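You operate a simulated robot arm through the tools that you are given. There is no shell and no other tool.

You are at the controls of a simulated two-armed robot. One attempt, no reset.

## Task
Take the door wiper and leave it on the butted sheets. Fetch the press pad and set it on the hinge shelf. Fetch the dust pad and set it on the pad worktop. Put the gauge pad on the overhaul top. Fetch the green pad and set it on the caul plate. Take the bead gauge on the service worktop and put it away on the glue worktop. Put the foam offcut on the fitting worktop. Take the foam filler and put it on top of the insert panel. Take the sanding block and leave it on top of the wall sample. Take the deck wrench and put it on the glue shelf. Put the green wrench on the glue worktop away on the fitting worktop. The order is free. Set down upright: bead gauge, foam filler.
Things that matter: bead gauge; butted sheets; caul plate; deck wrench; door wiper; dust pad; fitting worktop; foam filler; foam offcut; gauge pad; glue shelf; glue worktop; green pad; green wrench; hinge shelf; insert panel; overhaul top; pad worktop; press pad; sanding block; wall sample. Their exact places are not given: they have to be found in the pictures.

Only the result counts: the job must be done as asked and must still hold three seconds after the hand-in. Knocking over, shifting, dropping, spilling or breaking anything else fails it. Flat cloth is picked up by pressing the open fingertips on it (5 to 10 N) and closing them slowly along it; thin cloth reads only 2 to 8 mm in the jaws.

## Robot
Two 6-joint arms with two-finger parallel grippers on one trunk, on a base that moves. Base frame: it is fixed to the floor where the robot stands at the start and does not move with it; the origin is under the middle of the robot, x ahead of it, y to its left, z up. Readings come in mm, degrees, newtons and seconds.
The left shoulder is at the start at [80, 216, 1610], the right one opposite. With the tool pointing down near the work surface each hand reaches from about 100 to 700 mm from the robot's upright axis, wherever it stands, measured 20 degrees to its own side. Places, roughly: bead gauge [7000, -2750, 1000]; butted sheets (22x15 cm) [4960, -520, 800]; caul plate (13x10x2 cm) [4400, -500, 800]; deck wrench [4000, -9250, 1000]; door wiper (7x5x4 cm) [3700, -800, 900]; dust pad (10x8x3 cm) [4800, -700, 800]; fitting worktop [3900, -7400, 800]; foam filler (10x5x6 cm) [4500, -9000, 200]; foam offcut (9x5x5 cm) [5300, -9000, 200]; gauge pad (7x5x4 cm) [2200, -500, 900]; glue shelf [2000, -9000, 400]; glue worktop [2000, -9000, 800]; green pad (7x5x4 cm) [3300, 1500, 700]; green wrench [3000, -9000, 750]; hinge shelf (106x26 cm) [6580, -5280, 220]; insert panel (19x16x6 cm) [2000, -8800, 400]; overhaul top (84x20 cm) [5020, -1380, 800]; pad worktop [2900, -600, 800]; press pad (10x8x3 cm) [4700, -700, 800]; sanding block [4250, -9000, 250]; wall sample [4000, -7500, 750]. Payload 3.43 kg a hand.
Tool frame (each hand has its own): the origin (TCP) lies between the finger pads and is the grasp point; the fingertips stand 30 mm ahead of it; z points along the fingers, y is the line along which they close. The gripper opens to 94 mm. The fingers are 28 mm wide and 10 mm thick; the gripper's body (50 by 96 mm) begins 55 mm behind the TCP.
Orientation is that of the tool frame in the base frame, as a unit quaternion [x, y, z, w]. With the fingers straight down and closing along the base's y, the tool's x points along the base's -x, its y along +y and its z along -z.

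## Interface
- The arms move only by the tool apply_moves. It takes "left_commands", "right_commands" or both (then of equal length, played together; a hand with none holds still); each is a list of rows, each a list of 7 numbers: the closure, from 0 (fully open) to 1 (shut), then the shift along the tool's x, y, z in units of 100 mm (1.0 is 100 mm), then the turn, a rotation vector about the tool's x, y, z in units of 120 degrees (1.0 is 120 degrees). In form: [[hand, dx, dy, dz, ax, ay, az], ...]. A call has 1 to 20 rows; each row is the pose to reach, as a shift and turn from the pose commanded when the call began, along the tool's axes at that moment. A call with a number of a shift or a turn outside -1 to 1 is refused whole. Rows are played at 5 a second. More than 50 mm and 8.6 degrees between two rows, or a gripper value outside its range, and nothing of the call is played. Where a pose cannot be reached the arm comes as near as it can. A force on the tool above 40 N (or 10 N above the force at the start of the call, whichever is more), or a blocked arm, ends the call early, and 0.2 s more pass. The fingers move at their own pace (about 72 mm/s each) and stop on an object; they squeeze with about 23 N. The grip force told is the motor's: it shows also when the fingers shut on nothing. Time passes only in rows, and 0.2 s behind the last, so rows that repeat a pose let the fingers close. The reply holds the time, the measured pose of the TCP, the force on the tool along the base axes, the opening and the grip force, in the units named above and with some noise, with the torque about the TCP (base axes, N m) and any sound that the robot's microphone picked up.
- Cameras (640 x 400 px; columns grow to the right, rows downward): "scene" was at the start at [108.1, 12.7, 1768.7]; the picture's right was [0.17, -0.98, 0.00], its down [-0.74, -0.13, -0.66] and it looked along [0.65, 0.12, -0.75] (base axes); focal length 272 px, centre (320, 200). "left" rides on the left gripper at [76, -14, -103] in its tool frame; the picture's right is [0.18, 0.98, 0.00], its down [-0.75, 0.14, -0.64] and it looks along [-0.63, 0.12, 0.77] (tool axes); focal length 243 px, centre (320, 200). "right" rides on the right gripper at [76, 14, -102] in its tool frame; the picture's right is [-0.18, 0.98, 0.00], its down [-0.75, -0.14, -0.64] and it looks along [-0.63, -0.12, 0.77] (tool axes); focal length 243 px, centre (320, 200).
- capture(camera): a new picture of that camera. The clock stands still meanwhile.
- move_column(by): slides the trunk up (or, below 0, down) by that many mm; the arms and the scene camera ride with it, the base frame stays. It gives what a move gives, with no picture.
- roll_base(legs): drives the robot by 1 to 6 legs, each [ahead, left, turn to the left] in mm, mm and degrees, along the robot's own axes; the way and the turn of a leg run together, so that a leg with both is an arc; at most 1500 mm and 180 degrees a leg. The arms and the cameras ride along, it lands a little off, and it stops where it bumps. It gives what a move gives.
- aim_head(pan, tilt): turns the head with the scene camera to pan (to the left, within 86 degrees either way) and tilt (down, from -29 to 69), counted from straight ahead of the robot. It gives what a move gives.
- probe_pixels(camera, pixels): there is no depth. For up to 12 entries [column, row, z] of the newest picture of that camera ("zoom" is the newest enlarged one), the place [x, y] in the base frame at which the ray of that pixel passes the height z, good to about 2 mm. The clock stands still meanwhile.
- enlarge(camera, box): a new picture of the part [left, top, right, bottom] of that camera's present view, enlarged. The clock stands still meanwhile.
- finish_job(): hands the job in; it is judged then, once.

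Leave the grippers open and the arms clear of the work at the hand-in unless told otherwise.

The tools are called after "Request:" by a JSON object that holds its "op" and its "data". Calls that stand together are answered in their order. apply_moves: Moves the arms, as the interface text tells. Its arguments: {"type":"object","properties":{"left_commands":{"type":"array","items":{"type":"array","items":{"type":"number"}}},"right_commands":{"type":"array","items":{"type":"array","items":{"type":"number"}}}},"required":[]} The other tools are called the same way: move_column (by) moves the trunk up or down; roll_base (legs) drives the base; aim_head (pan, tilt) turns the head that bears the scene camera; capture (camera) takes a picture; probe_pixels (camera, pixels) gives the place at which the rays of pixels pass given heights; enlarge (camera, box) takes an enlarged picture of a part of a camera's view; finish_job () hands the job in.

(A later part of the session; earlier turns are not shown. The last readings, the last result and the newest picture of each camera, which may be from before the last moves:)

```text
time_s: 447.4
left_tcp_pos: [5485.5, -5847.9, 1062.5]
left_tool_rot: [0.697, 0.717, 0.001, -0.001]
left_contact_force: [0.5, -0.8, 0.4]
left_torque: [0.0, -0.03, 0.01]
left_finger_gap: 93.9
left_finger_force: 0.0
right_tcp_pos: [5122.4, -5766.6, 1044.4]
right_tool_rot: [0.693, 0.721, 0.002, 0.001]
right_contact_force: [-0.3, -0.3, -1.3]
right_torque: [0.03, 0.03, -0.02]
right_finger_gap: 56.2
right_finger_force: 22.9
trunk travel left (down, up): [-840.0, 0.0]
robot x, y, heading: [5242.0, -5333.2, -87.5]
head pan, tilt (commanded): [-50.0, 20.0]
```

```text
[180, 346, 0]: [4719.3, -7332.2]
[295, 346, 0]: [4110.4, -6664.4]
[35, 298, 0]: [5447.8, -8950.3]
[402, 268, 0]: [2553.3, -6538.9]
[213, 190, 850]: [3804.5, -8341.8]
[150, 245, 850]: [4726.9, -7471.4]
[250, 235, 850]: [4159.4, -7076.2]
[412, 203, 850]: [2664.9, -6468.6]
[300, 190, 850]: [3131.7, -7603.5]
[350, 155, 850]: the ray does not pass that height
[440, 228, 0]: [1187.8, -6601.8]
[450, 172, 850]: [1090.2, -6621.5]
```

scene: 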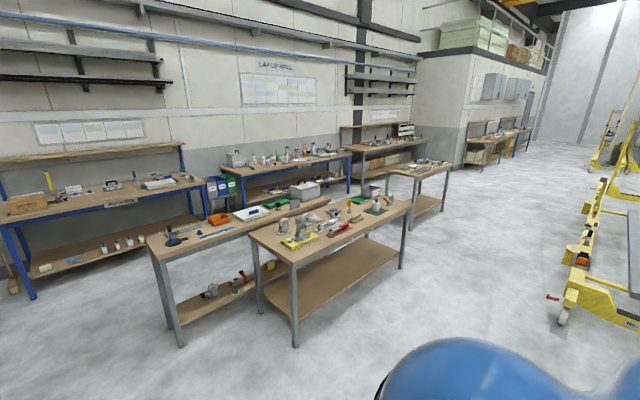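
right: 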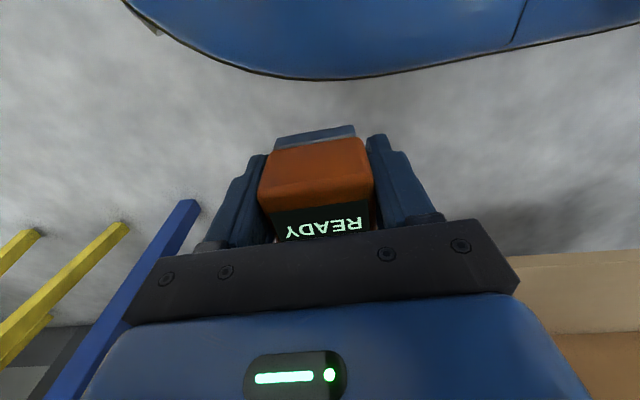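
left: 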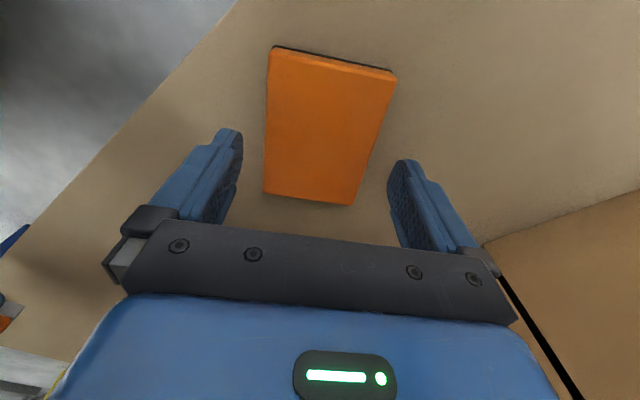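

I drive south about 2600 mm along x≈5250.

Request:
{"op": "roll_base", "data": {"legs": [[1300, 0, -2.5], [1300, 0, 0]]}}

Request:
{"op": "aim_head", "data": {"pan": 0, "tilt": 35}}

Request:
{"op": "capture", "data": {"camera": "scene"}}

Request:
{"op": "aim_head", "data": {"pan": -60, "tilt": 30}}

Request:
{"op": "capture", "data": {"camera": "scene"}}

```text
time_s: 460.0
left_tcp_pos: [5527.4, -8424.8, 1062.7]
left_tool_rot: [0.702, 0.712, 0.0, 0.0]
left_contact_force: [0.7, 0.2, -1.0]
left_torque: [0.02, 0.03, -0.03]
left_finger_gap: 93.9
left_finger_force: 0.0
right_tcp_pos: [5165.8, -8336.5, 1045.0]
right_tool_rot: [0.698, 0.717, 0.0, 0.001]
right_contact_force: [-0.5, 0.7, -0.8]
right_torque: [0.03, -0.04, 0.0]
right_finger_gap: 56.3
right_finger_force: 23.2
trunk travel left (down, up): [-840.0, 0.0]
robot x, y, heading: [5284.7, -7907.3, -88.4]
head pan, tilt (commanded): [-50.0, 20.0]
```

```text
time_s: 461.2
left_tcp_pos: [5527.0, -8425.6, 1062.8]
left_tool_rot: [0.702, 0.712, 0.0, 0.0]
left_contact_force: [0.0, 0.1, -0.5]
left_torque: [-0.01, -0.01, -0.02]
left_finger_gap: 93.9
left_finger_force: 0.0
right_tcp_pos: [5166.0, -8337.6, 1044.7]
right_tool_rot: [0.697, 0.717, 0.0, 0.0]
right_contact_force: [0.1, -0.2, -0.8]
right_torque: [0.05, 0.0, -0.01]
right_finger_gap: 56.2
right_finger_force: 23.2
trunk travel left (down, up): [-840.0, 0.0]
robot x, y, heading: [5287.8, -7905.2, -88.4]
head pan, tilt (commanded): [0.0, 35.0]
```

```text
taken
```

scene: 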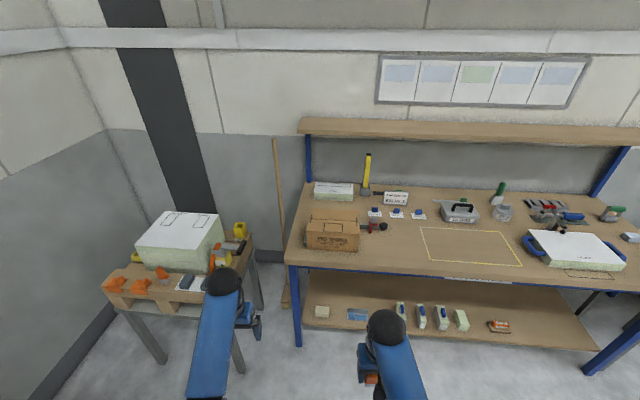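

```text
time_s: 462.5
left_tcp_pos: [5527.3, -8425.9, 1062.2]
left_tool_rot: [0.702, 0.712, 0.0, -0.001]
left_contact_force: [0.9, -0.1, 0.3]
left_torque: [0.0, 0.0, 0.02]
left_finger_gap: 93.8
left_finger_force: 0.0
right_tcp_pos: [5166.2, -8336.5, 1044.9]
right_tool_rot: [0.697, 0.717, 0.0, 0.001]
right_contact_force: [0.2, 0.7, -1.9]
right_torque: [0.02, 0.0, 0.02]
right_finger_gap: 56.1
right_finger_force: 22.6
trunk travel left (down, up): [-840.0, 0.0]
robot x, y, heading: [5289.2, -7906.8, -88.3]
head pan, tilt (commanded): [-60.0, 30.0]
```

```text
taken
```

scene: 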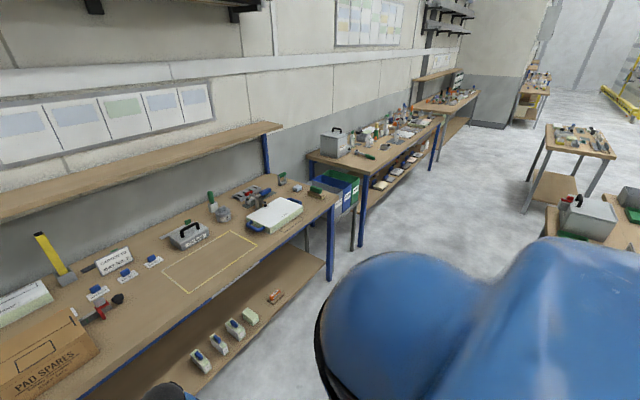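

I go back to the front view and enlarge the bench and its lower shelf.

Request:
{"op": "aim_head", "data": {"pan": -15, "tilt": 35}}

Request:
{"op": "enlarge", "data": {"camera": "scene", "box": [230, 280, 480, 360]}}

Request:
{"op": "enlarge", "data": {"camera": "scene", "box": [360, 160, 640, 310]}}

Request:
{"op": "capture", "data": {"camera": "scene"}}

```text
time_s: 463.6
left_tcp_pos: [5527.6, -8425.9, 1062.5]
left_tool_rot: [0.703, 0.712, 0.001, 0.0]
left_contact_force: [0.0, 0.2, 0.2]
left_torque: [0.01, 0.0, 0.01]
left_finger_gap: 94.1
left_finger_force: 0.0
right_tcp_pos: [5165.9, -8338.4, 1044.4]
right_tool_rot: [0.697, 0.717, 0.0, 0.0]
right_contact_force: [-0.1, 0.3, -2.2]
right_torque: [0.03, 0.01, -0.03]
right_finger_gap: 56.1
right_finger_force: 23.1
trunk travel left (down, up): [-840.0, 0.0]
robot x, y, heading: [5290.3, -7905.7, -88.2]
head pan, tilt (commanded): [-15.0, 35.0]
```

```text
2.56 times, centred on (355, 320) of scene
```

zoom: 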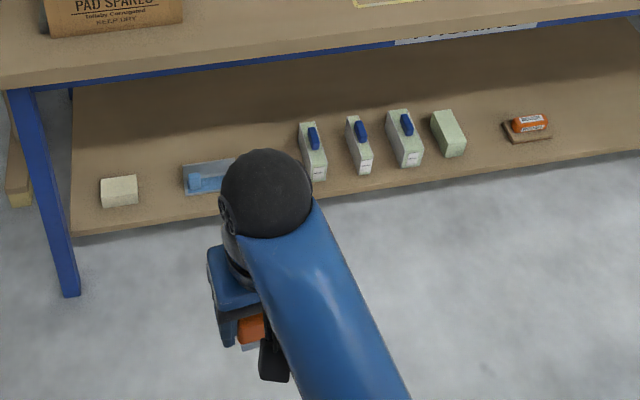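

```text
2.29 times, centred on (500, 235) of scene
```

zoom: 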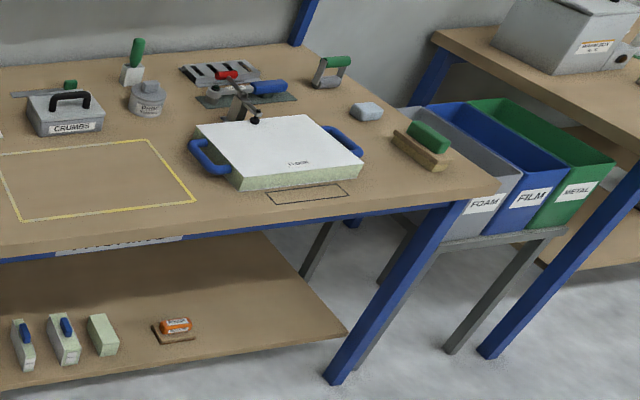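

```text
taken
```

scene: 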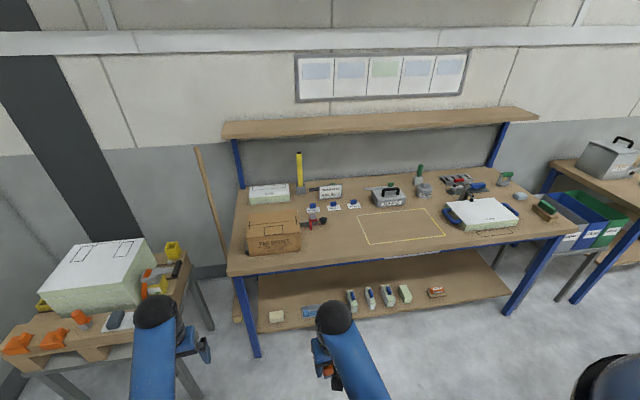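

Request:
{"op": "probe_pixels", "data": {"camera": "scene", "pixels": [[467, 186, 870], [480, 187, 870], [276, 317, 220], [405, 293, 220], [437, 292, 220], [503, 176, 880], [521, 198, 870], [547, 209, 870], [228, 275, 850], [575, 235, 850], [345, 318, 200], [243, 357, 0]]}}

Request:
{"op": "enlarge", "data": {"camera": "scene", "box": [430, 160, 570, 240]}}

```text
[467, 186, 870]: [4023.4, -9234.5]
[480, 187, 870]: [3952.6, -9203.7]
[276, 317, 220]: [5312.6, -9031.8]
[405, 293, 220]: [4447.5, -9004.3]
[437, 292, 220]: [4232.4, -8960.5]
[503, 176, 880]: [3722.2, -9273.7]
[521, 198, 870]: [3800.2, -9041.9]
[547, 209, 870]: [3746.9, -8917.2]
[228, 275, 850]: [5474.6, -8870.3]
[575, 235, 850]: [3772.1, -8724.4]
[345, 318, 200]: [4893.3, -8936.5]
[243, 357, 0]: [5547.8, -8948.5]
```

```text
4.57 times, centred on (500, 200) of scene
```

zoom: 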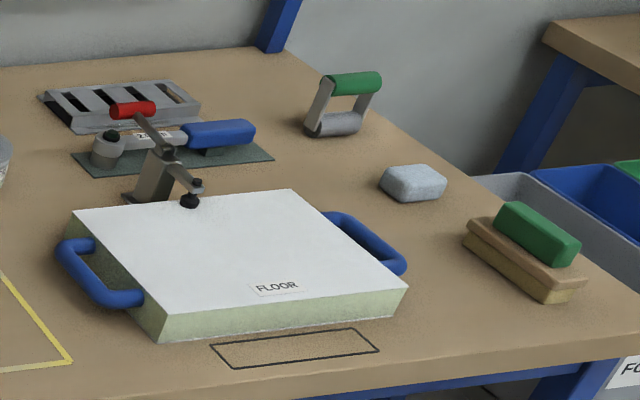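

The lower-shelf items: cream block (foam offcut) at x≈5312, green-white block (foam filler) at x≈4447, orange sanding block at x≈4232; the blue-handled wrench (deck wrench) lies on the top at ≈(4000,−9230). I first move the right hand outward and the left hand back, then drive to x≈4250.

Request:
{"op": "apply_moves", "data": {"left_commands": [[0, 0.4, 0, 0, 0, 0, 0], [0, 0.8, 0, 0, 0, 0, 0], [0, 1, 0, 0.2, 0, 0, 0]], "right_commands": [[0.65, 0.3, -0.3, 0, 0, 0, 0], [0.65, 0.6, -0.6, 0, 0, 0, 0], [0.65, 0.9, -0.9, 0, 0, 0, 0]]}}

Request:
{"op": "apply_moves", "data": {"right_commands": [[0.65, 0.1, -0.3, 0, 0, 0, 0], [0.65, 0.2, -0.7, 0, 0, 0, 0], [0.65, 0.2, -0.9, 0, 0, 0, 0]]}}

Request:
{"op": "roll_base", "data": {"legs": [[250, 0, -1.8], [0, -1040, 0]]}}

Request:
{"op": "aim_head", "data": {"pan": 0, "tilt": 45}}

Request:
{"op": "capture", "data": {"camera": "scene"}}

```text
time_s: 464.4
left_tcp_pos: [5526.2, -8324.4, 1041.7]
left_tool_rot: [0.702, 0.713, 0.0, -0.001]
left_contact_force: [0.0, -0.6, -0.3]
left_torque: [0.02, 0.04, -0.01]
left_finger_gap: 94.1
left_finger_force: 0.0
left hand out of reach, approached as far as the arm can: row 1, 2
right_tcp_pos: [5074.6, -8247.4, 1044.0]
right_tool_rot: [0.697, 0.717, 0.0, 0.001]
right_contact_force: [-0.1, 0.5, -1.5]
right_torque: [0.0, 0.01, 0.02]
right_finger_gap: 56.4
right_finger_force: 22.6
right hand out of reach, approached as far as the arm can: row 1, 2
trunk travel left (down, up): [-840.0, 0.0]
robot x, y, heading: [5291.5, -7905.9, -88.6]
head pan, tilt (commanded): [-15.0, 35.0]
```

```text
time_s: 465.2
left_tcp_pos: [5526.9, -8327.0, 1040.7]
left_tool_rot: [0.702, 0.712, 0.001, -0.002]
left_contact_force: [-0.2, -0.2, 0.1]
left_torque: [0.0, 0.03, -0.02]
left_finger_gap: 94.2
left_finger_force: 0.1
right_tcp_pos: [4982.5, -8234.3, 1042.7]
right_tool_rot: [0.697, 0.717, 0.0, 0.001]
right_contact_force: [-0.1, -0.2, -1.6]
right_torque: [0.03, 0.03, 0.01]
right_finger_gap: 56.2
right_finger_force: 22.9
trunk travel left (down, up): [-840.0, 0.0]
robot x, y, heading: [5287.1, -7904.9, -88.5]
head pan, tilt (commanded): [-15.0, 35.0]
```

```text
time_s: 472.0
left_tcp_pos: [4472.0, -8581.5, 1040.3]
left_tool_rot: [0.713, 0.701, 0.001, -0.002]
left_contact_force: [0.3, 0.7, 0.6]
left_torque: [0.01, -0.01, -0.02]
left_finger_gap: 94.0
left_finger_force: 0.0
right_tcp_pos: [3932.2, -8471.3, 1042.7]
right_tool_rot: [0.708, 0.706, 0.001, 0.0]
right_contact_force: [-0.2, -0.1, -1.3]
right_torque: [-0.01, 0.03, -0.01]
right_finger_gap: 56.5
right_finger_force: 22.7
trunk travel left (down, up): [-840.0, 0.0]
robot x, y, heading: [4247.5, -8155.3, -90.3]
head pan, tilt (commanded): [-15.0, 35.0]
```

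```text
time_s: 472.8
left_tcp_pos: [4471.2, -8580.8, 1040.7]
left_tool_rot: [0.712, 0.702, 0.002, 0.0]
left_contact_force: [0.2, 0.2, 0.6]
left_torque: [-0.03, 0.01, 0.0]
left_finger_gap: 94.1
left_finger_force: 0.0
right_tcp_pos: [3931.5, -8471.4, 1042.8]
right_tool_rot: [0.708, 0.706, 0.001, 0.001]
right_contact_force: [0.0, 0.1, -1.8]
right_torque: [0.01, 0.02, -0.03]
right_finger_gap: 55.8
right_finger_force: 22.5
trunk travel left (down, up): [-840.0, 0.0]
robot x, y, heading: [4248.1, -8154.8, -90.2]
head pan, tilt (commanded): [0.0, 45.0]
```

```text
taken
```

scene: 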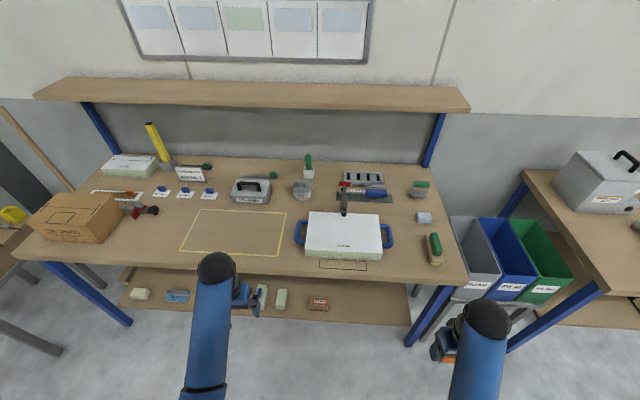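

I lower the column 740 mm here (hands are in front of the bench, clear of the base).

Request:
{"op": "move_column", "data": {"by": -400}}

Request:
{"op": "move_column", "data": {"by": -320}}

Request:
{"op": "aim_head", "data": {"pan": 10, "tilt": 45}}

Request:
{"op": "capture", "data": {"camera": "scene"}}

Request:
{"op": "capture", "data": {"camera": "left"}}

```text
time_s: 476.6
left_tcp_pos: [4470.0, -8581.1, 640.2]
left_tool_rot: [0.713, 0.701, 0.001, -0.001]
left_contact_force: [0.2, -0.1, -0.8]
left_torque: [-0.04, 0.0, 0.02]
left_finger_gap: 93.8
left_finger_force: 0.0
right_tcp_pos: [3930.5, -8472.0, 642.1]
right_tool_rot: [0.708, 0.706, 0.001, 0.001]
right_contact_force: [0.5, -0.5, -1.5]
right_torque: [-0.02, 0.0, 0.01]
right_finger_gap: 56.1
right_finger_force: 23.2
trunk travel left (down, up): [-440.0, 400.0]
robot x, y, heading: [4248.3, -8157.3, -90.2]
head pan, tilt (commanded): [0.0, 45.0]
```

```text
time_s: 479.8
left_tcp_pos: [4469.8, -8581.7, 320.2]
left_tool_rot: [0.713, 0.701, 0.0, -0.001]
left_contact_force: [0.8, -0.1, -0.6]
left_torque: [0.03, -0.02, -0.03]
left_finger_gap: 94.0
left_finger_force: 0.0
right_tcp_pos: [3930.8, -8471.4, 323.4]
right_tool_rot: [0.708, 0.706, 0.001, 0.0]
right_contact_force: [-0.2, -0.7, -2.0]
right_torque: [0.0, 0.03, 0.06]
right_finger_gap: 56.0
right_finger_force: 22.8
trunk travel left (down, up): [-120.0, 720.0]
robot x, y, heading: [4247.8, -8156.3, -90.3]
head pan, tilt (commanded): [0.0, 45.0]
```

```text
time_s: 480.5
left_tcp_pos: [4470.6, -8581.6, 320.9]
left_tool_rot: [0.713, 0.701, 0.001, 0.0]
left_contact_force: [0.6, -0.3, 0.3]
left_torque: [-0.01, -0.01, 0.02]
left_finger_gap: 94.3
left_finger_force: 0.2
right_tcp_pos: [3930.7, -8470.9, 324.0]
right_tool_rot: [0.709, 0.706, 0.001, 0.0]
right_contact_force: [0.1, 0.2, -3.0]
right_torque: [0.01, 0.03, 0.01]
right_finger_gap: 56.2
right_finger_force: 23.1
trunk travel left (down, up): [-120.0, 720.0]
robot x, y, heading: [4249.6, -8156.3, -90.2]
head pan, tilt (commanded): [10.0, 45.0]
```

```text
taken
```

scene: 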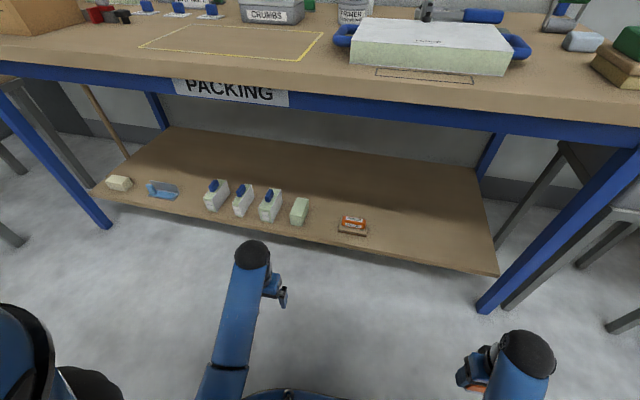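

```text
taken
```

left: 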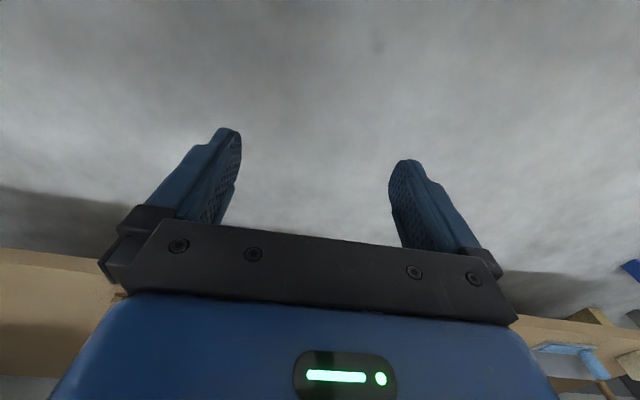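

Request:
{"op": "enlarge", "data": {"camera": "scene", "box": [190, 170, 390, 260]}}

Request:
{"op": "probe_pixels", "data": {"camera": "scene", "pixels": [[299, 225, 200], [299, 225, 220], [290, 198, 260], [308, 200, 260], [353, 236, 220], [499, 275, 220], [499, 275, 200], [92, 190, 220], [340, 235, 220], [488, 312, 0]]}}

```text
3.20 times, centred on (290, 215) of scene
```

zoom: 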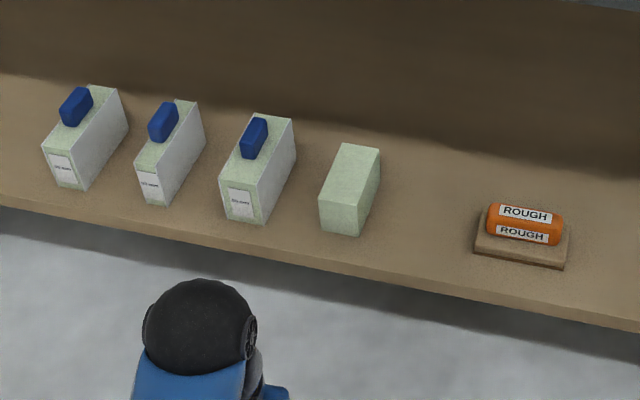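

```text
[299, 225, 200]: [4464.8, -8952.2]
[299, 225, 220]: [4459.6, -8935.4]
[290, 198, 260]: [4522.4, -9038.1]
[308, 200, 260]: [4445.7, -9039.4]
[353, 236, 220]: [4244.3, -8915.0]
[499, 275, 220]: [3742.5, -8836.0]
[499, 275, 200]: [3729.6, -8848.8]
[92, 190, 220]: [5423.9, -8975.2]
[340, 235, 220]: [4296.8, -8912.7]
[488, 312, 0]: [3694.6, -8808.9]
```

I probe the sign/apron underside to know the headroom under the bench top.

Request:
{"op": "probe_pixels", "data": {"camera": "scene", "pixels": [[288, 106, 700], [288, 106, 730], [288, 106, 760], [290, 93, 760], [290, 93, 780], [290, 93, 800], [292, 82, 852], [340, 113, 780], [340, 113, 800]]}}

Request:
{"op": "probe_pixels", "data": {"camera": "zoom", "pixels": [[320, 229, 222], [358, 237, 222], [381, 186, 222], [262, 224, 222], [297, 165, 222], [320, 197, 280], [357, 206, 280], [380, 152, 280], [340, 143, 280], [475, 255, 222], [565, 270, 222]]}}

```text
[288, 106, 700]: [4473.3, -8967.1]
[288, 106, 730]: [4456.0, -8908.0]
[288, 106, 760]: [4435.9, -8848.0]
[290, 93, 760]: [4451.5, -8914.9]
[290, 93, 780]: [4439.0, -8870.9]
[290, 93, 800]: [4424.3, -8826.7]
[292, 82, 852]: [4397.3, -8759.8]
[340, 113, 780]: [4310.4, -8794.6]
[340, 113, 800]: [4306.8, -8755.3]
```

```text
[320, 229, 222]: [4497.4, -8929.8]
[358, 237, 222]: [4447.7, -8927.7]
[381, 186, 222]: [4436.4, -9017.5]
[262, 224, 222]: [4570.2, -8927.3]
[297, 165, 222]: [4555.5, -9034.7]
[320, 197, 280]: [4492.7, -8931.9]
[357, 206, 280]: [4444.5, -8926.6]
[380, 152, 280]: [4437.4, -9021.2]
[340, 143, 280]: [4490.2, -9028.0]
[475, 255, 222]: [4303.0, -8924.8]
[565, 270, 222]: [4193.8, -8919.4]
```

Measured: shelf z≈222, foam filler 49×95×58 mm; sanding block board x 4194–4303. I decide to take the sanding block now with the left hand. I raise the column 45, bring the right hand inward 120 mm, and shift the base right 190.

Request:
{"op": "move_column", "data": {"by": 45}}

Request:
{"op": "apply_moves", "data": {"right_commands": [[0.65, 0, 0.4, 0, 0, 0, 0], [0.65, 0, 0.8, 0, 0, 0, 0], [0.65, 0, 1, 0, 0, 0, 0]]}}

Request:
{"op": "roll_base", "data": {"legs": [[0, -190, 0]]}}

Request:
{"op": "roll_base", "data": {"legs": [[200, 0, 0]]}}

Request:
{"op": "capture", "data": {"camera": "left"}}

Request:
{"op": "capture", "data": {"camera": "scene"}}

```text
time_s: 481.4
left_tcp_pos: [4470.6, -8581.3, 366.3]
left_tool_rot: [0.713, 0.701, 0.0, 0.0]
left_contact_force: [0.1, -0.3, 0.1]
left_torque: [0.03, 0.01, 0.0]
left_finger_gap: 94.0
left_finger_force: 0.0
right_tcp_pos: [3930.5, -8471.4, 368.3]
right_tool_rot: [0.708, 0.706, 0.001, 0.001]
right_contact_force: [-0.7, -0.3, -2.6]
right_torque: [-0.01, 0.02, -0.02]
right_finger_gap: 56.2
right_finger_force: 22.8
trunk travel left (down, up): [-165.0, 675.0]
robot x, y, heading: [4245.2, -8154.3, -90.5]
head pan, tilt (commanded): [10.0, 45.0]
```

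```text
time_s: 482.2
left_tcp_pos: [4470.5, -8581.7, 365.3]
left_tool_rot: [0.713, 0.701, 0.0, -0.001]
left_contact_force: [0.4, -0.3, -0.6]
left_torque: [0.0, -0.03, -0.03]
left_finger_gap: 94.1
left_finger_force: 0.2
right_tcp_pos: [4031.0, -8470.6, 369.6]
right_tool_rot: [0.708, 0.706, 0.001, 0.0]
right_contact_force: [-0.6, 0.0, -2.8]
right_torque: [0.0, 0.0, 0.01]
right_finger_gap: 56.2
right_finger_force: 23.0
trunk travel left (down, up): [-165.0, 675.0]
robot x, y, heading: [4248.7, -8157.8, -90.0]
head pan, tilt (commanded): [10.0, 45.0]
```

```text
time_s: 483.7
left_tcp_pos: [4283.6, -8581.4, 364.4]
left_tool_rot: [0.713, 0.701, 0.0, -0.001]
left_contact_force: [-0.2, -1.5, -0.4]
left_torque: [-0.01, 0.01, 0.0]
left_finger_gap: 93.8
left_finger_force: 0.1
right_tcp_pos: [3844.3, -8470.0, 369.8]
right_tool_rot: [0.708, 0.706, 0.001, 0.001]
right_contact_force: [-0.3, -0.2, -0.7]
right_torque: [0.05, -0.04, 0.0]
right_finger_gap: 56.2
right_finger_force: 23.1
trunk travel left (down, up): [-165.0, 675.0]
robot x, y, heading: [4059.9, -8152.1, -90.1]
head pan, tilt (commanded): [10.0, 45.0]
```

```text
time_s: 485.3
left_tcp_pos: [4286.5, -8783.7, 365.3]
left_tool_rot: [0.711, 0.703, 0.001, -0.001]
left_contact_force: [-1.1, -0.8, -0.8]
left_torque: [0.0, 0.02, 0.02]
left_finger_gap: 93.9
left_finger_force: 0.1
right_tcp_pos: [3844.4, -8677.5, 369.6]
right_tool_rot: [0.707, 0.707, 0.001, 0.001]
right_contact_force: [-0.9, -1.4, -1.6]
right_torque: [0.02, 0.01, 0.02]
right_finger_gap: 55.9
right_finger_force: 23.0
trunk travel left (down, up): [-165.0, 675.0]
robot x, y, heading: [4059.4, -8361.1, -89.7]
head pan, tilt (commanded): [10.0, 45.0]
```

```text
taken
```

left: 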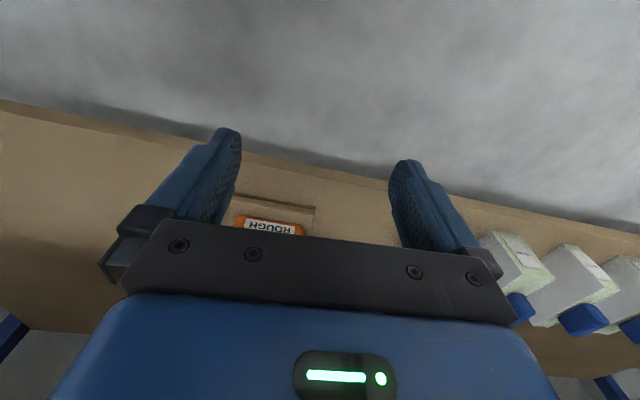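

```text
taken
```

scene: 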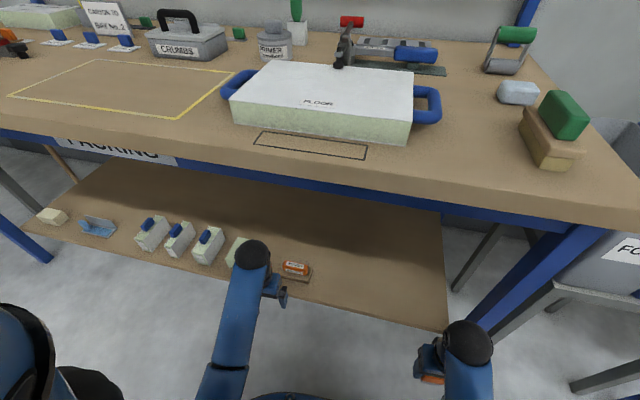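

I rotate the left hand +93° to close across the block's narrow side, then look.

Request:
{"op": "apply_moves", "data": {"left_commands": [[0, 0, 0, 0, 0, 0, 0.06], [0, 0, 0, 0, 0, 0, 0.12], [0, 0, 0, 0, 0, 0, 0.18], [0, 0, 0, 0, 0, 0, 0.24], [0, 0, 0, 0, 0, 0, 0.3], [0, 0, 0, 0, 0, 0, 0.36], [0, 0, 0, 0, 0, 0, 0.42], [0, 0, 0, 0, 0, 0, 0.48], [0, 0, 0, 0, 0, 0, 0.54], [0, 0, 0, 0, 0, 0, 0.6], [0, 0, 0, 0, 0, 0, 0.66], [0, 0, 0, 0, 0, 0, 0.72], [0, 0, 0, 0, 0, 0, 0.774]]}}

Request:
{"op": "roll_base", "data": {"legs": [[110, 0, 0]]}}

Request:
{"op": "capture", "data": {"camera": "left"}}

```text
time_s: 488.1
left_tcp_pos: [4287.2, -8785.0, 365.1]
left_tool_rot: [0.999, -0.032, 0.0, -0.001]
left_contact_force: [0.0, 0.4, 0.3]
left_torque: [0.0, 0.04, -0.01]
left_finger_gap: 94.0
left_finger_force: 0.0
right_tcp_pos: [3845.0, -8676.5, 368.6]
right_tool_rot: [0.706, 0.708, 0.001, 0.001]
right_contact_force: [0.7, 0.0, -3.3]
right_torque: [-0.01, 0.01, 0.02]
right_finger_gap: 56.1
right_finger_force: 22.7
trunk travel left (down, up): [-165.0, 675.0]
robot x, y, heading: [4062.1, -8355.2, -89.7]
head pan, tilt (commanded): [10.0, 45.0]
```

```text
time_s: 489.3
left_tcp_pos: [4285.9, -8894.3, 363.7]
left_tool_rot: [1.0, -0.031, 0.001, -0.001]
left_contact_force: [0.2, -0.6, -0.5]
left_torque: [0.02, 0.01, 0.0]
left_finger_gap: 93.9
left_finger_force: 0.1
right_tcp_pos: [3845.0, -8785.2, 369.5]
right_tool_rot: [0.707, 0.707, 0.0, 0.001]
right_contact_force: [-0.1, -1.0, -2.3]
right_torque: [0.01, 0.01, -0.01]
right_finger_gap: 56.0
right_finger_force: 22.7
trunk travel left (down, up): [-165.0, 675.0]
robot x, y, heading: [4060.6, -8465.8, -90.1]
head pan, tilt (commanded): [10.0, 45.0]
```

```text
taken
```

left: 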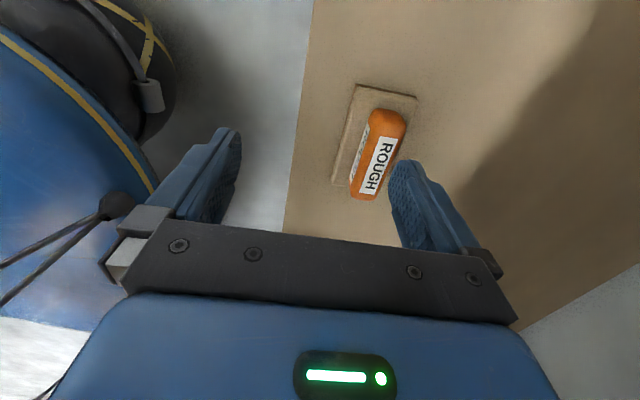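

Request:
{"op": "probe_pixels", "data": {"camera": "left", "pixels": [[372, 112, 265], [405, 120, 265], [376, 198, 265], [350, 192, 265], [352, 87, 240], [417, 98, 240], [333, 184, 240], [378, 155, 275]]}}

Request:
{"op": "enlarge", "data": {"camera": "left", "box": [300, 60, 460, 220]}}

```text
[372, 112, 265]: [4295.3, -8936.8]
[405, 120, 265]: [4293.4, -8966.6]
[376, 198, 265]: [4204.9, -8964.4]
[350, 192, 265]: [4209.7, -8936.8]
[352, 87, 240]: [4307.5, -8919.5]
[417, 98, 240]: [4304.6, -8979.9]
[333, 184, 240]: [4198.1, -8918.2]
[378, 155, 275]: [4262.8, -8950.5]
```

```text
2.50 times, centred on (380, 140) of left
```

zoom: 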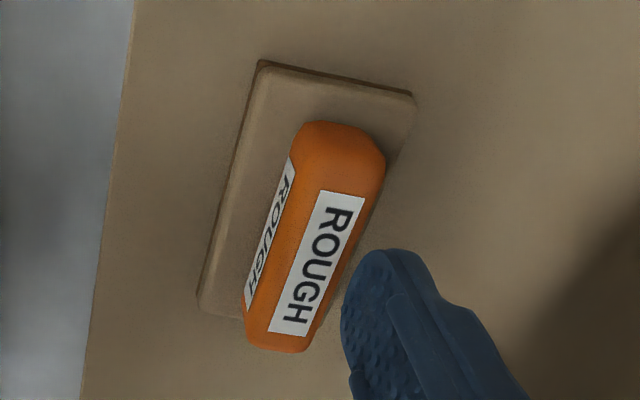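

Orange handle: x 4207–4295, y −8937…−8966; board below 109×60 mm. I will grip the handle just above the board. I move over it and lower to z≈310.

Request:
{"op": "apply_moves", "data": {"left_commands": [[0.25, -0.15, 0.3, 0.1, 0, 0, 0], [0.25, -0.31, 0.6, 0.3, 0, 0, 0], [0.25, -0.31, 0.6, 0.55, 0, 0, 0]]}}

Request:
{"op": "capture", "data": {"camera": "left"}}

```text
time_s: 490.1
left_tcp_pos: [4254.3, -8953.4, 311.0]
left_tool_rot: [0.999, -0.033, 0.0, -0.002]
left_contact_force: [0.1, 0.1, -0.4]
left_torque: [-0.02, -0.02, 0.0]
left_finger_gap: 70.4
left_finger_force: 0.0
right_tcp_pos: [3844.8, -8784.6, 369.8]
right_tool_rot: [0.707, 0.707, 0.001, 0.0]
right_contact_force: [0.0, 0.1, -2.3]
right_torque: [0.0, 0.01, 0.02]
right_finger_gap: 56.2
right_finger_force: 22.7
trunk travel left (down, up): [-165.0, 675.0]
robot x, y, heading: [4058.4, -8471.2, -89.9]
head pan, tilt (commanded): [10.0, 45.0]
```

```text
taken
```

left: 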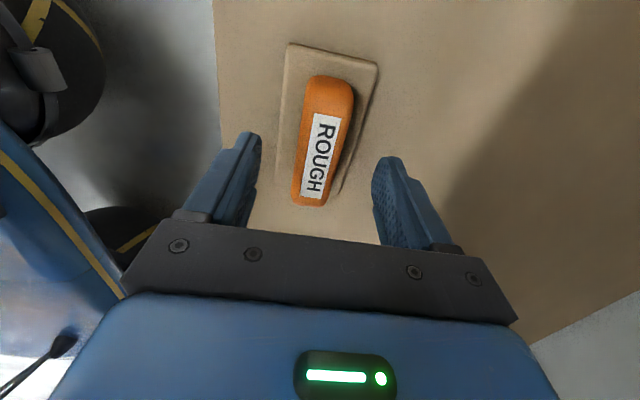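

Request:
{"op": "probe_pixels", "data": {"camera": "left", "pixels": [[308, 85, 262], [354, 93, 262], [328, 203, 262], [292, 197, 262], [286, 46, 240], [378, 66, 240]]}}

```text
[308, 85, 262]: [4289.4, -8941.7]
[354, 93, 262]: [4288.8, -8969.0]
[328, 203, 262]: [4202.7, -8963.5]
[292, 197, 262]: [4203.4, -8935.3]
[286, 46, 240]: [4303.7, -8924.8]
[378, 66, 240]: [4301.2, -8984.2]
```

Request:
{"op": "apply_moves", "data": {"left_commands": [[0.25, -0.08, 0, 0.12, 0, 0, 0], [0.25, -0.08, 0, 0.24, 0, 0, 0], [0.25, -0.08, 0, 0.32, 0, 0, 0], [0.25, -0.08, 0, 0.36, 0, 0, 0], [0.25, -0.08, 0, 0.365, 0, 0, 0]]}}

Request:
{"op": "apply_moves", "data": {"left_commands": [[0.4, 0, 0, 0, 0, 0, 0], [0.55, 0, 0, 0, 0, 0, 0], [0.7, 0, 0, 0, 0, 0, 0], [0.85, 0, 0, 0, 0, 0, 0], [0.85, 0, 0, 0, 0, 0, 0]]}}

Request:
{"op": "capture", "data": {"camera": "left"}}

```text
time_s: 491.3
left_tcp_pos: [4243.1, -8952.1, 274.1]
left_tool_rot: [1.0, -0.032, 0.0, -0.001]
left_contact_force: [-0.3, -0.8, 0.1]
left_torque: [0.0, -0.04, 0.0]
left_finger_gap: 70.6
left_finger_force: 0.1
right_tcp_pos: [3844.9, -8786.0, 368.9]
right_tool_rot: [0.707, 0.707, 0.0, 0.0]
right_contact_force: [-0.4, -0.1, -1.1]
right_torque: [0.02, -0.01, 0.01]
right_finger_gap: 56.3
right_finger_force: 23.0
trunk travel left (down, up): [-165.0, 675.0]
robot x, y, heading: [4061.6, -8468.1, -89.8]
head pan, tilt (commanded): [10.0, 45.0]
```

```text
time_s: 492.5
left_tcp_pos: [4244.0, -8952.7, 272.9]
left_tool_rot: [0.999, -0.032, -0.001, -0.001]
left_contact_force: [0.0, -0.5, 0.1]
left_torque: [-0.01, -0.02, -0.04]
left_finger_gap: 34.2
left_finger_force: 22.9
right_tcp_pos: [3845.9, -8786.5, 370.4]
right_tool_rot: [0.707, 0.708, 0.002, 0.0]
right_contact_force: [-0.1, 0.9, -2.1]
right_torque: [0.03, 0.0, 0.01]
right_finger_gap: 56.2
right_finger_force: 22.7
trunk travel left (down, up): [-165.0, 675.0]
robot x, y, heading: [4061.0, -8468.5, -89.8]
head pan, tilt (commanded): [10.0, 45.0]
```

```text
taken
```

left: 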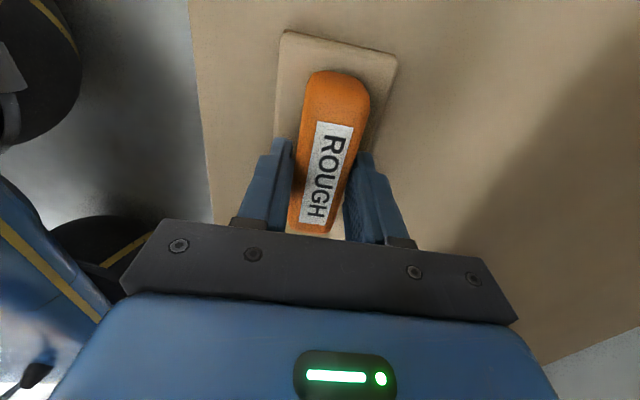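

Gripped (34 mm). I lift 40 mm and check whether the board comes along.

Request:
{"op": "apply_moves", "data": {"left_commands": [[0.85, 0, 0, -0.1, 0, 0, 0], [0.85, 0, 0, -0.2, 0, 0, 0], [0.85, 0, 0, -0.3, 0, 0, 0], [0.85, 0, 0, -0.4, 0, 0, 0]]}}

Request:
{"op": "capture", "data": {"camera": "left"}}

```text
time_s: 493.5
left_tcp_pos: [4242.9, -8950.7, 312.7]
left_tool_rot: [0.999, -0.032, 0.0, -0.001]
left_contact_force: [-0.3, 0.2, -2.0]
left_torque: [0.0, 0.01, -0.04]
left_finger_gap: 34.1
left_finger_force: 22.7
right_tcp_pos: [3845.3, -8785.7, 369.3]
right_tool_rot: [0.706, 0.708, 0.0, 0.001]
right_contact_force: [-0.1, -1.3, -2.4]
right_torque: [-0.01, -0.02, 0.03]
right_finger_gap: 56.3
right_finger_force: 22.9
trunk travel left (down, up): [-165.0, 675.0]
robot x, y, heading: [4058.5, -8468.8, -90.0]
head pan, tilt (commanded): [10.0, 45.0]
```

```text
taken
```

left: 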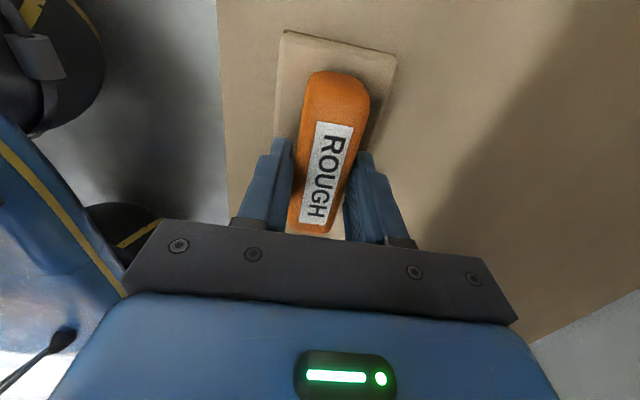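

The board is part of the block (one piece). I roll straight back and raise the column.

Request:
{"op": "roll_base", "data": {"legs": [[-330, 0, 0]]}}

Request:
{"op": "move_column", "data": {"by": 400}}

Request:
{"op": "move_column", "data": {"by": 275}}

Request:
{"op": "aim_head", "data": {"pan": -60, "tilt": 30}}

Request:
{"op": "capture", "data": {"camera": "scene"}}

```text
time_s: 495.6
left_tcp_pos: [4243.2, -8630.4, 311.3]
left_tool_rot: [0.999, -0.032, 0.0, 0.0]
left_contact_force: [-0.5, -0.6, -1.6]
left_torque: [0.0, -0.01, 0.03]
left_finger_gap: 34.1
left_finger_force: 22.7
right_tcp_pos: [3844.6, -8465.5, 369.8]
right_tool_rot: [0.707, 0.707, 0.001, 0.001]
right_contact_force: [-0.8, 0.2, -1.9]
right_torque: [-0.03, 0.01, 0.0]
right_finger_gap: 56.2
right_finger_force: 22.7
trunk travel left (down, up): [-165.0, 675.0]
robot x, y, heading: [4061.4, -8150.8, -89.9]
head pan, tilt (commanded): [10.0, 45.0]
```

```text
time_s: 499.5
left_tcp_pos: [4242.8, -8630.8, 712.8]
left_tool_rot: [1.0, -0.032, 0.001, 0.0]
left_contact_force: [0.1, 0.8, -1.4]
left_torque: [-0.02, 0.02, 0.0]
left_finger_gap: 34.0
left_finger_force: 22.7
right_tcp_pos: [3844.7, -8465.5, 769.7]
right_tool_rot: [0.707, 0.707, 0.001, 0.001]
right_contact_force: [-1.0, 0.8, -0.9]
right_torque: [0.01, -0.02, -0.02]
right_finger_gap: 56.3
right_finger_force: 22.4
trunk travel left (down, up): [-565.0, 275.0]
robot x, y, heading: [4061.4, -8146.5, -90.2]
head pan, tilt (commanded): [10.0, 45.0]
```

```text
time_s: 502.3
left_tcp_pos: [4242.7, -8630.2, 986.7]
left_tool_rot: [1.0, -0.032, 0.001, 0.0]
left_contact_force: [-0.8, 0.4, -1.1]
left_torque: [-0.01, -0.01, -0.01]
left_finger_gap: 34.4
left_finger_force: 23.2
right_tcp_pos: [3845.6, -8464.7, 1044.3]
right_tool_rot: [0.707, 0.707, 0.001, 0.0]
right_contact_force: [-0.7, 0.8, -2.1]
right_torque: [0.01, -0.01, 0.0]
right_finger_gap: 56.2
right_finger_force: 23.1
trunk travel left (down, up): [-840.0, 0.0]
robot x, y, heading: [4061.3, -8147.8, -90.0]
head pan, tilt (commanded): [10.0, 45.0]
```

```text
time_s: 503.7
left_tcp_pos: [4243.0, -8631.9, 988.2]
left_tool_rot: [1.0, -0.031, 0.0, -0.001]
left_contact_force: [-0.3, 0.6, -1.8]
left_torque: [-0.02, 0.03, -0.01]
left_finger_gap: 34.2
left_finger_force: 23.4
right_tcp_pos: [3845.6, -8465.4, 1043.7]
right_tool_rot: [0.707, 0.707, 0.001, 0.0]
right_contact_force: [0.6, 0.0, -1.5]
right_torque: [0.04, -0.01, 0.02]
right_finger_gap: 56.2
right_finger_force: 22.8
trunk travel left (down, up): [-840.0, 0.0]
robot x, y, heading: [4059.9, -8149.1, -90.0]
head pan, tilt (commanded): [-60.0, 30.0]
```

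```text
taken
```

scene: 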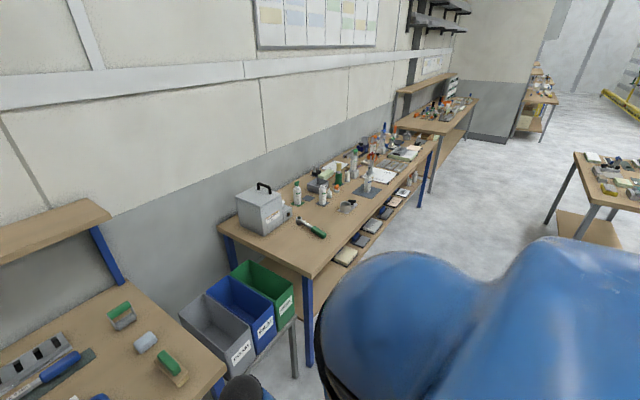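

I see the glue bench with the green-handled wrench near its left front, and panels on its lower shelf. I strafe right 1100 to it.

Request:
{"op": "roll_base", "data": {"legs": [[0, -1150, 0]]}}

Request:
{"op": "aim_head", "data": {"pan": -20, "tilt": 40}}

Request:
{"op": "capture", "data": {"camera": "scene"}}

```text
time_s: 509.5
left_tcp_pos: [3098.7, -8619.7, 987.5]
left_tool_rot: [0.999, -0.045, -0.001, 0.0]
left_contact_force: [-0.4, 1.0, -2.5]
left_torque: [0.02, 0.02, -0.03]
left_finger_gap: 34.2
left_finger_force: 23.1
right_tcp_pos: [2704.9, -8444.3, 1044.6]
right_tool_rot: [0.717, 0.697, 0.0, 0.0]
right_contact_force: [0.3, -0.2, -1.8]
right_torque: [0.0, 0.0, 0.02]
right_finger_gap: 56.1
right_finger_force: 23.5
trunk travel left (down, up): [-840.0, 0.0]
robot x, y, heading: [2924.4, -8131.5, -91.5]
head pan, tilt (commanded): [-60.0, 30.0]
```

```text
time_s: 510.5
left_tcp_pos: [3097.5, -8619.4, 987.2]
left_tool_rot: [0.999, -0.045, 0.0, -0.001]
left_contact_force: [0.9, 0.4, -2.1]
left_torque: [0.01, 0.04, -0.05]
left_finger_gap: 34.2
left_finger_force: 23.5
right_tcp_pos: [2704.9, -8443.4, 1044.2]
right_tool_rot: [0.717, 0.697, 0.0, 0.001]
right_contact_force: [-0.3, 0.3, -0.9]
right_torque: [-0.01, 0.02, 0.01]
right_finger_gap: 56.3
right_finger_force: 22.8
trunk travel left (down, up): [-840.0, 0.0]
robot x, y, heading: [2925.6, -8138.7, -91.7]
head pan, tilt (commanded): [-20.0, 40.0]
```

```text
taken
```

scene: 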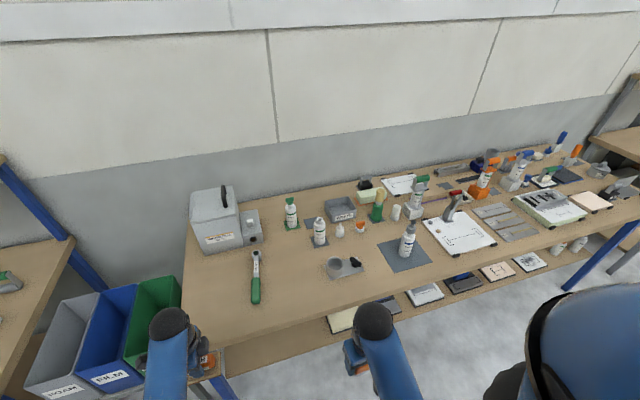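

Request:
{"op": "enlarge", "data": {"camera": "scene", "box": [180, 140, 460, 320]}}

Request:
{"op": "enlarge", "data": {"camera": "scene", "box": [400, 110, 640, 310]}}

Request:
{"op": "probe_pixels", "data": {"camera": "scene", "pixels": [[255, 292, 870], [255, 265, 870], [182, 325, 850], [215, 345, 850], [330, 315, 850], [560, 240, 850], [345, 322, 420], [530, 262, 420], [300, 290, 850], [420, 290, 850]]}}

```text
2.22 times, centred on (320, 230) of scene
```

zoom: 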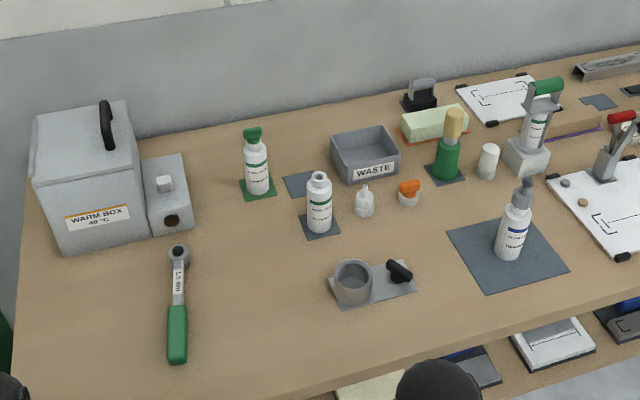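

```text
2.00 times, centred on (520, 210) of scene
```

zoom: 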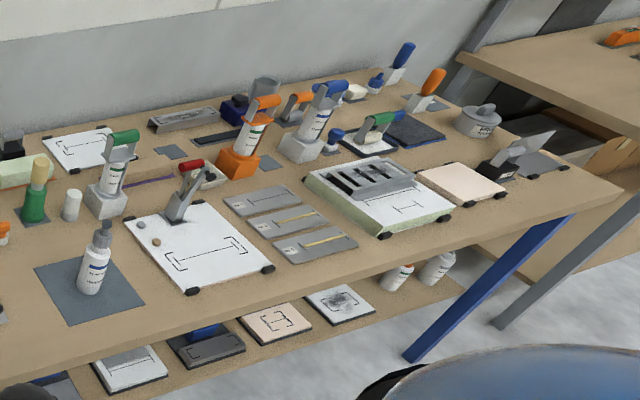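

```text
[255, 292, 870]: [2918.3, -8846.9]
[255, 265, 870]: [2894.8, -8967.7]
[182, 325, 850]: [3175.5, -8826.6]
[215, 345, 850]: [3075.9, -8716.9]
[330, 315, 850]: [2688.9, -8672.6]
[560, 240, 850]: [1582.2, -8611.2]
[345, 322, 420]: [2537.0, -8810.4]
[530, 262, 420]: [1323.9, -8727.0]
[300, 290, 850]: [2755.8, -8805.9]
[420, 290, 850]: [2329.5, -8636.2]
```

Green wrench at ≈(2905,−8850…−9000); free area near (2770,−8800) for the bead gauge. I retract the left hand 100 mm and bring the robot to (2990,−8380).

Request:
{"op": "apply_moves", "data": {"left_commands": [[0.85, 0, -0.4, -0.1, 0, 0, 0], [0.85, 0, -0.8, -0.3, 0, 0, 0], [0.85, 0, -1, -0.5, 0, 0, 0]]}}

Request:
{"op": "roll_base", "data": {"legs": [[200, 70, 1.5]]}}

Request:
{"op": "aim_head", "data": {"pan": -15, "tilt": 50}}

Request:
{"op": "capture", "data": {"camera": "scene"}}

Request:
{"op": "capture", "data": {"camera": "right"}}

```text
time_s: 511.3
left_tcp_pos: [3104.9, -8521.5, 1037.8]
left_tool_rot: [0.999, -0.045, 0.0, -0.001]
left_contact_force: [0.4, -0.2, -1.7]
left_torque: [0.02, 0.03, -0.02]
left_finger_gap: 34.2
left_finger_force: 23.2
right_tcp_pos: [2704.3, -8442.8, 1044.5]
right_tool_rot: [0.717, 0.697, 0.0, 0.001]
right_contact_force: [0.0, 0.0, -1.8]
right_torque: [0.02, -0.02, 0.0]
right_finger_gap: 56.3
right_finger_force: 23.2
trunk travel left (down, up): [-840.0, 0.0]
robot x, y, heading: [2932.7, -8131.8, -91.8]
head pan, tilt (commanded): [-20.0, 40.0]
```

```text
time_s: 513.0
left_tcp_pos: [3181.9, -8718.0, 1038.5]
left_tool_rot: [0.999, -0.033, 0.0, 0.0]
left_contact_force: [0.1, 1.3, -0.8]
left_torque: [0.02, 0.0, -0.01]
left_finger_gap: 34.0
left_finger_force: 22.7
right_tcp_pos: [2778.6, -8649.0, 1045.5]
right_tool_rot: [0.709, 0.706, 0.0, 0.003]
right_contact_force: [0.1, 1.0, -1.1]
right_torque: [0.02, -0.05, 0.01]
right_finger_gap: 55.9
right_finger_force: 23.2
trunk travel left (down, up): [-840.0, 0.0]
robot x, y, heading: [2999.2, -8338.3, -90.2]
head pan, tilt (commanded): [-20.0, 40.0]
```

```text
time_s: 513.7
left_tcp_pos: [3182.5, -8719.6, 1038.2]
left_tool_rot: [0.999, -0.032, 0.0, 0.0]
left_contact_force: [0.7, -0.6, -1.4]
left_torque: [-0.01, -0.03, 0.01]
left_finger_gap: 34.2
left_finger_force: 23.3
right_tcp_pos: [2779.6, -8650.1, 1044.3]
right_tool_rot: [0.708, 0.706, 0.0, 0.002]
right_contact_force: [0.2, 0.1, -1.7]
right_torque: [-0.01, -0.01, 0.03]
right_finger_gap: 56.3
right_finger_force: 23.1
trunk travel left (down, up): [-840.0, 0.0]
robot x, y, heading: [2994.3, -8335.0, -90.3]
head pan, tilt (commanded): [-15.0, 50.0]
```

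```text
taken
```

scene: 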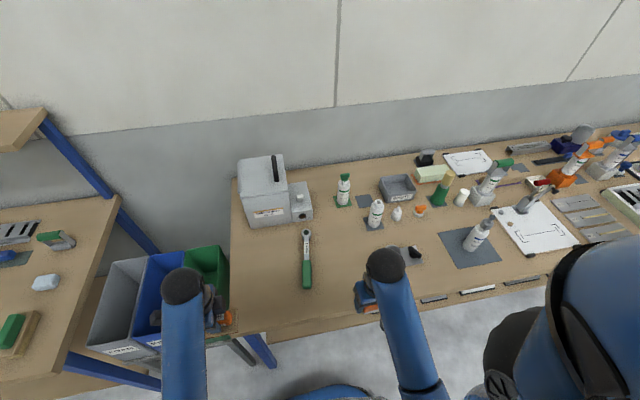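

```text
taken
```

right: 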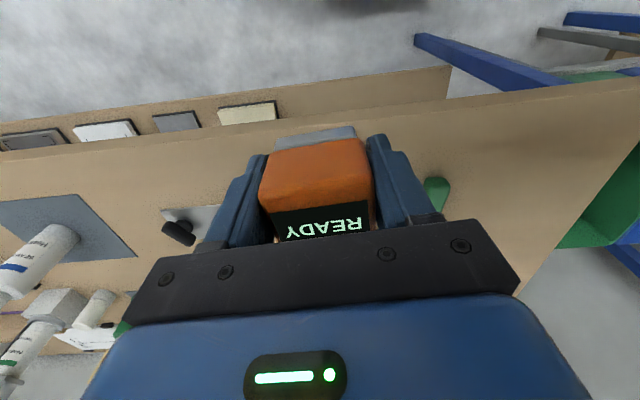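

I probe the free area and the neighbours (wrench front end, cup plate, bench edge).

Request:
{"op": "enlarge", "data": {"camera": "scene", "box": [230, 210, 450, 340]}}

Request:
{"op": "probe_pixels", "data": {"camera": "scene", "pixels": [[307, 288, 855], [312, 262, 855], [383, 265, 852], [380, 250, 852], [345, 270, 852], [340, 312, 852], [265, 330, 852], [306, 235, 870]]}}

```text
2.91 times, centred on (340, 275) of scene
```

zoom: 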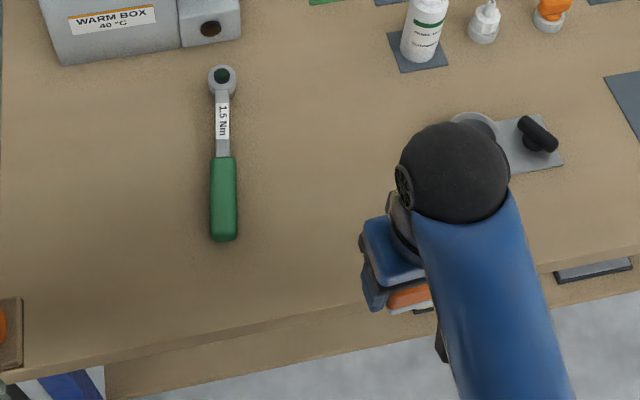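

```text
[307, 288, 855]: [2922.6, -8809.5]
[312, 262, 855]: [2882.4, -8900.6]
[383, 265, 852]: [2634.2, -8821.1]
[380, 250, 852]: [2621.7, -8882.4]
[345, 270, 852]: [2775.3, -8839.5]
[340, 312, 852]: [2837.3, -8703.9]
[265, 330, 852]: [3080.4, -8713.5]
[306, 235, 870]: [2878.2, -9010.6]
```

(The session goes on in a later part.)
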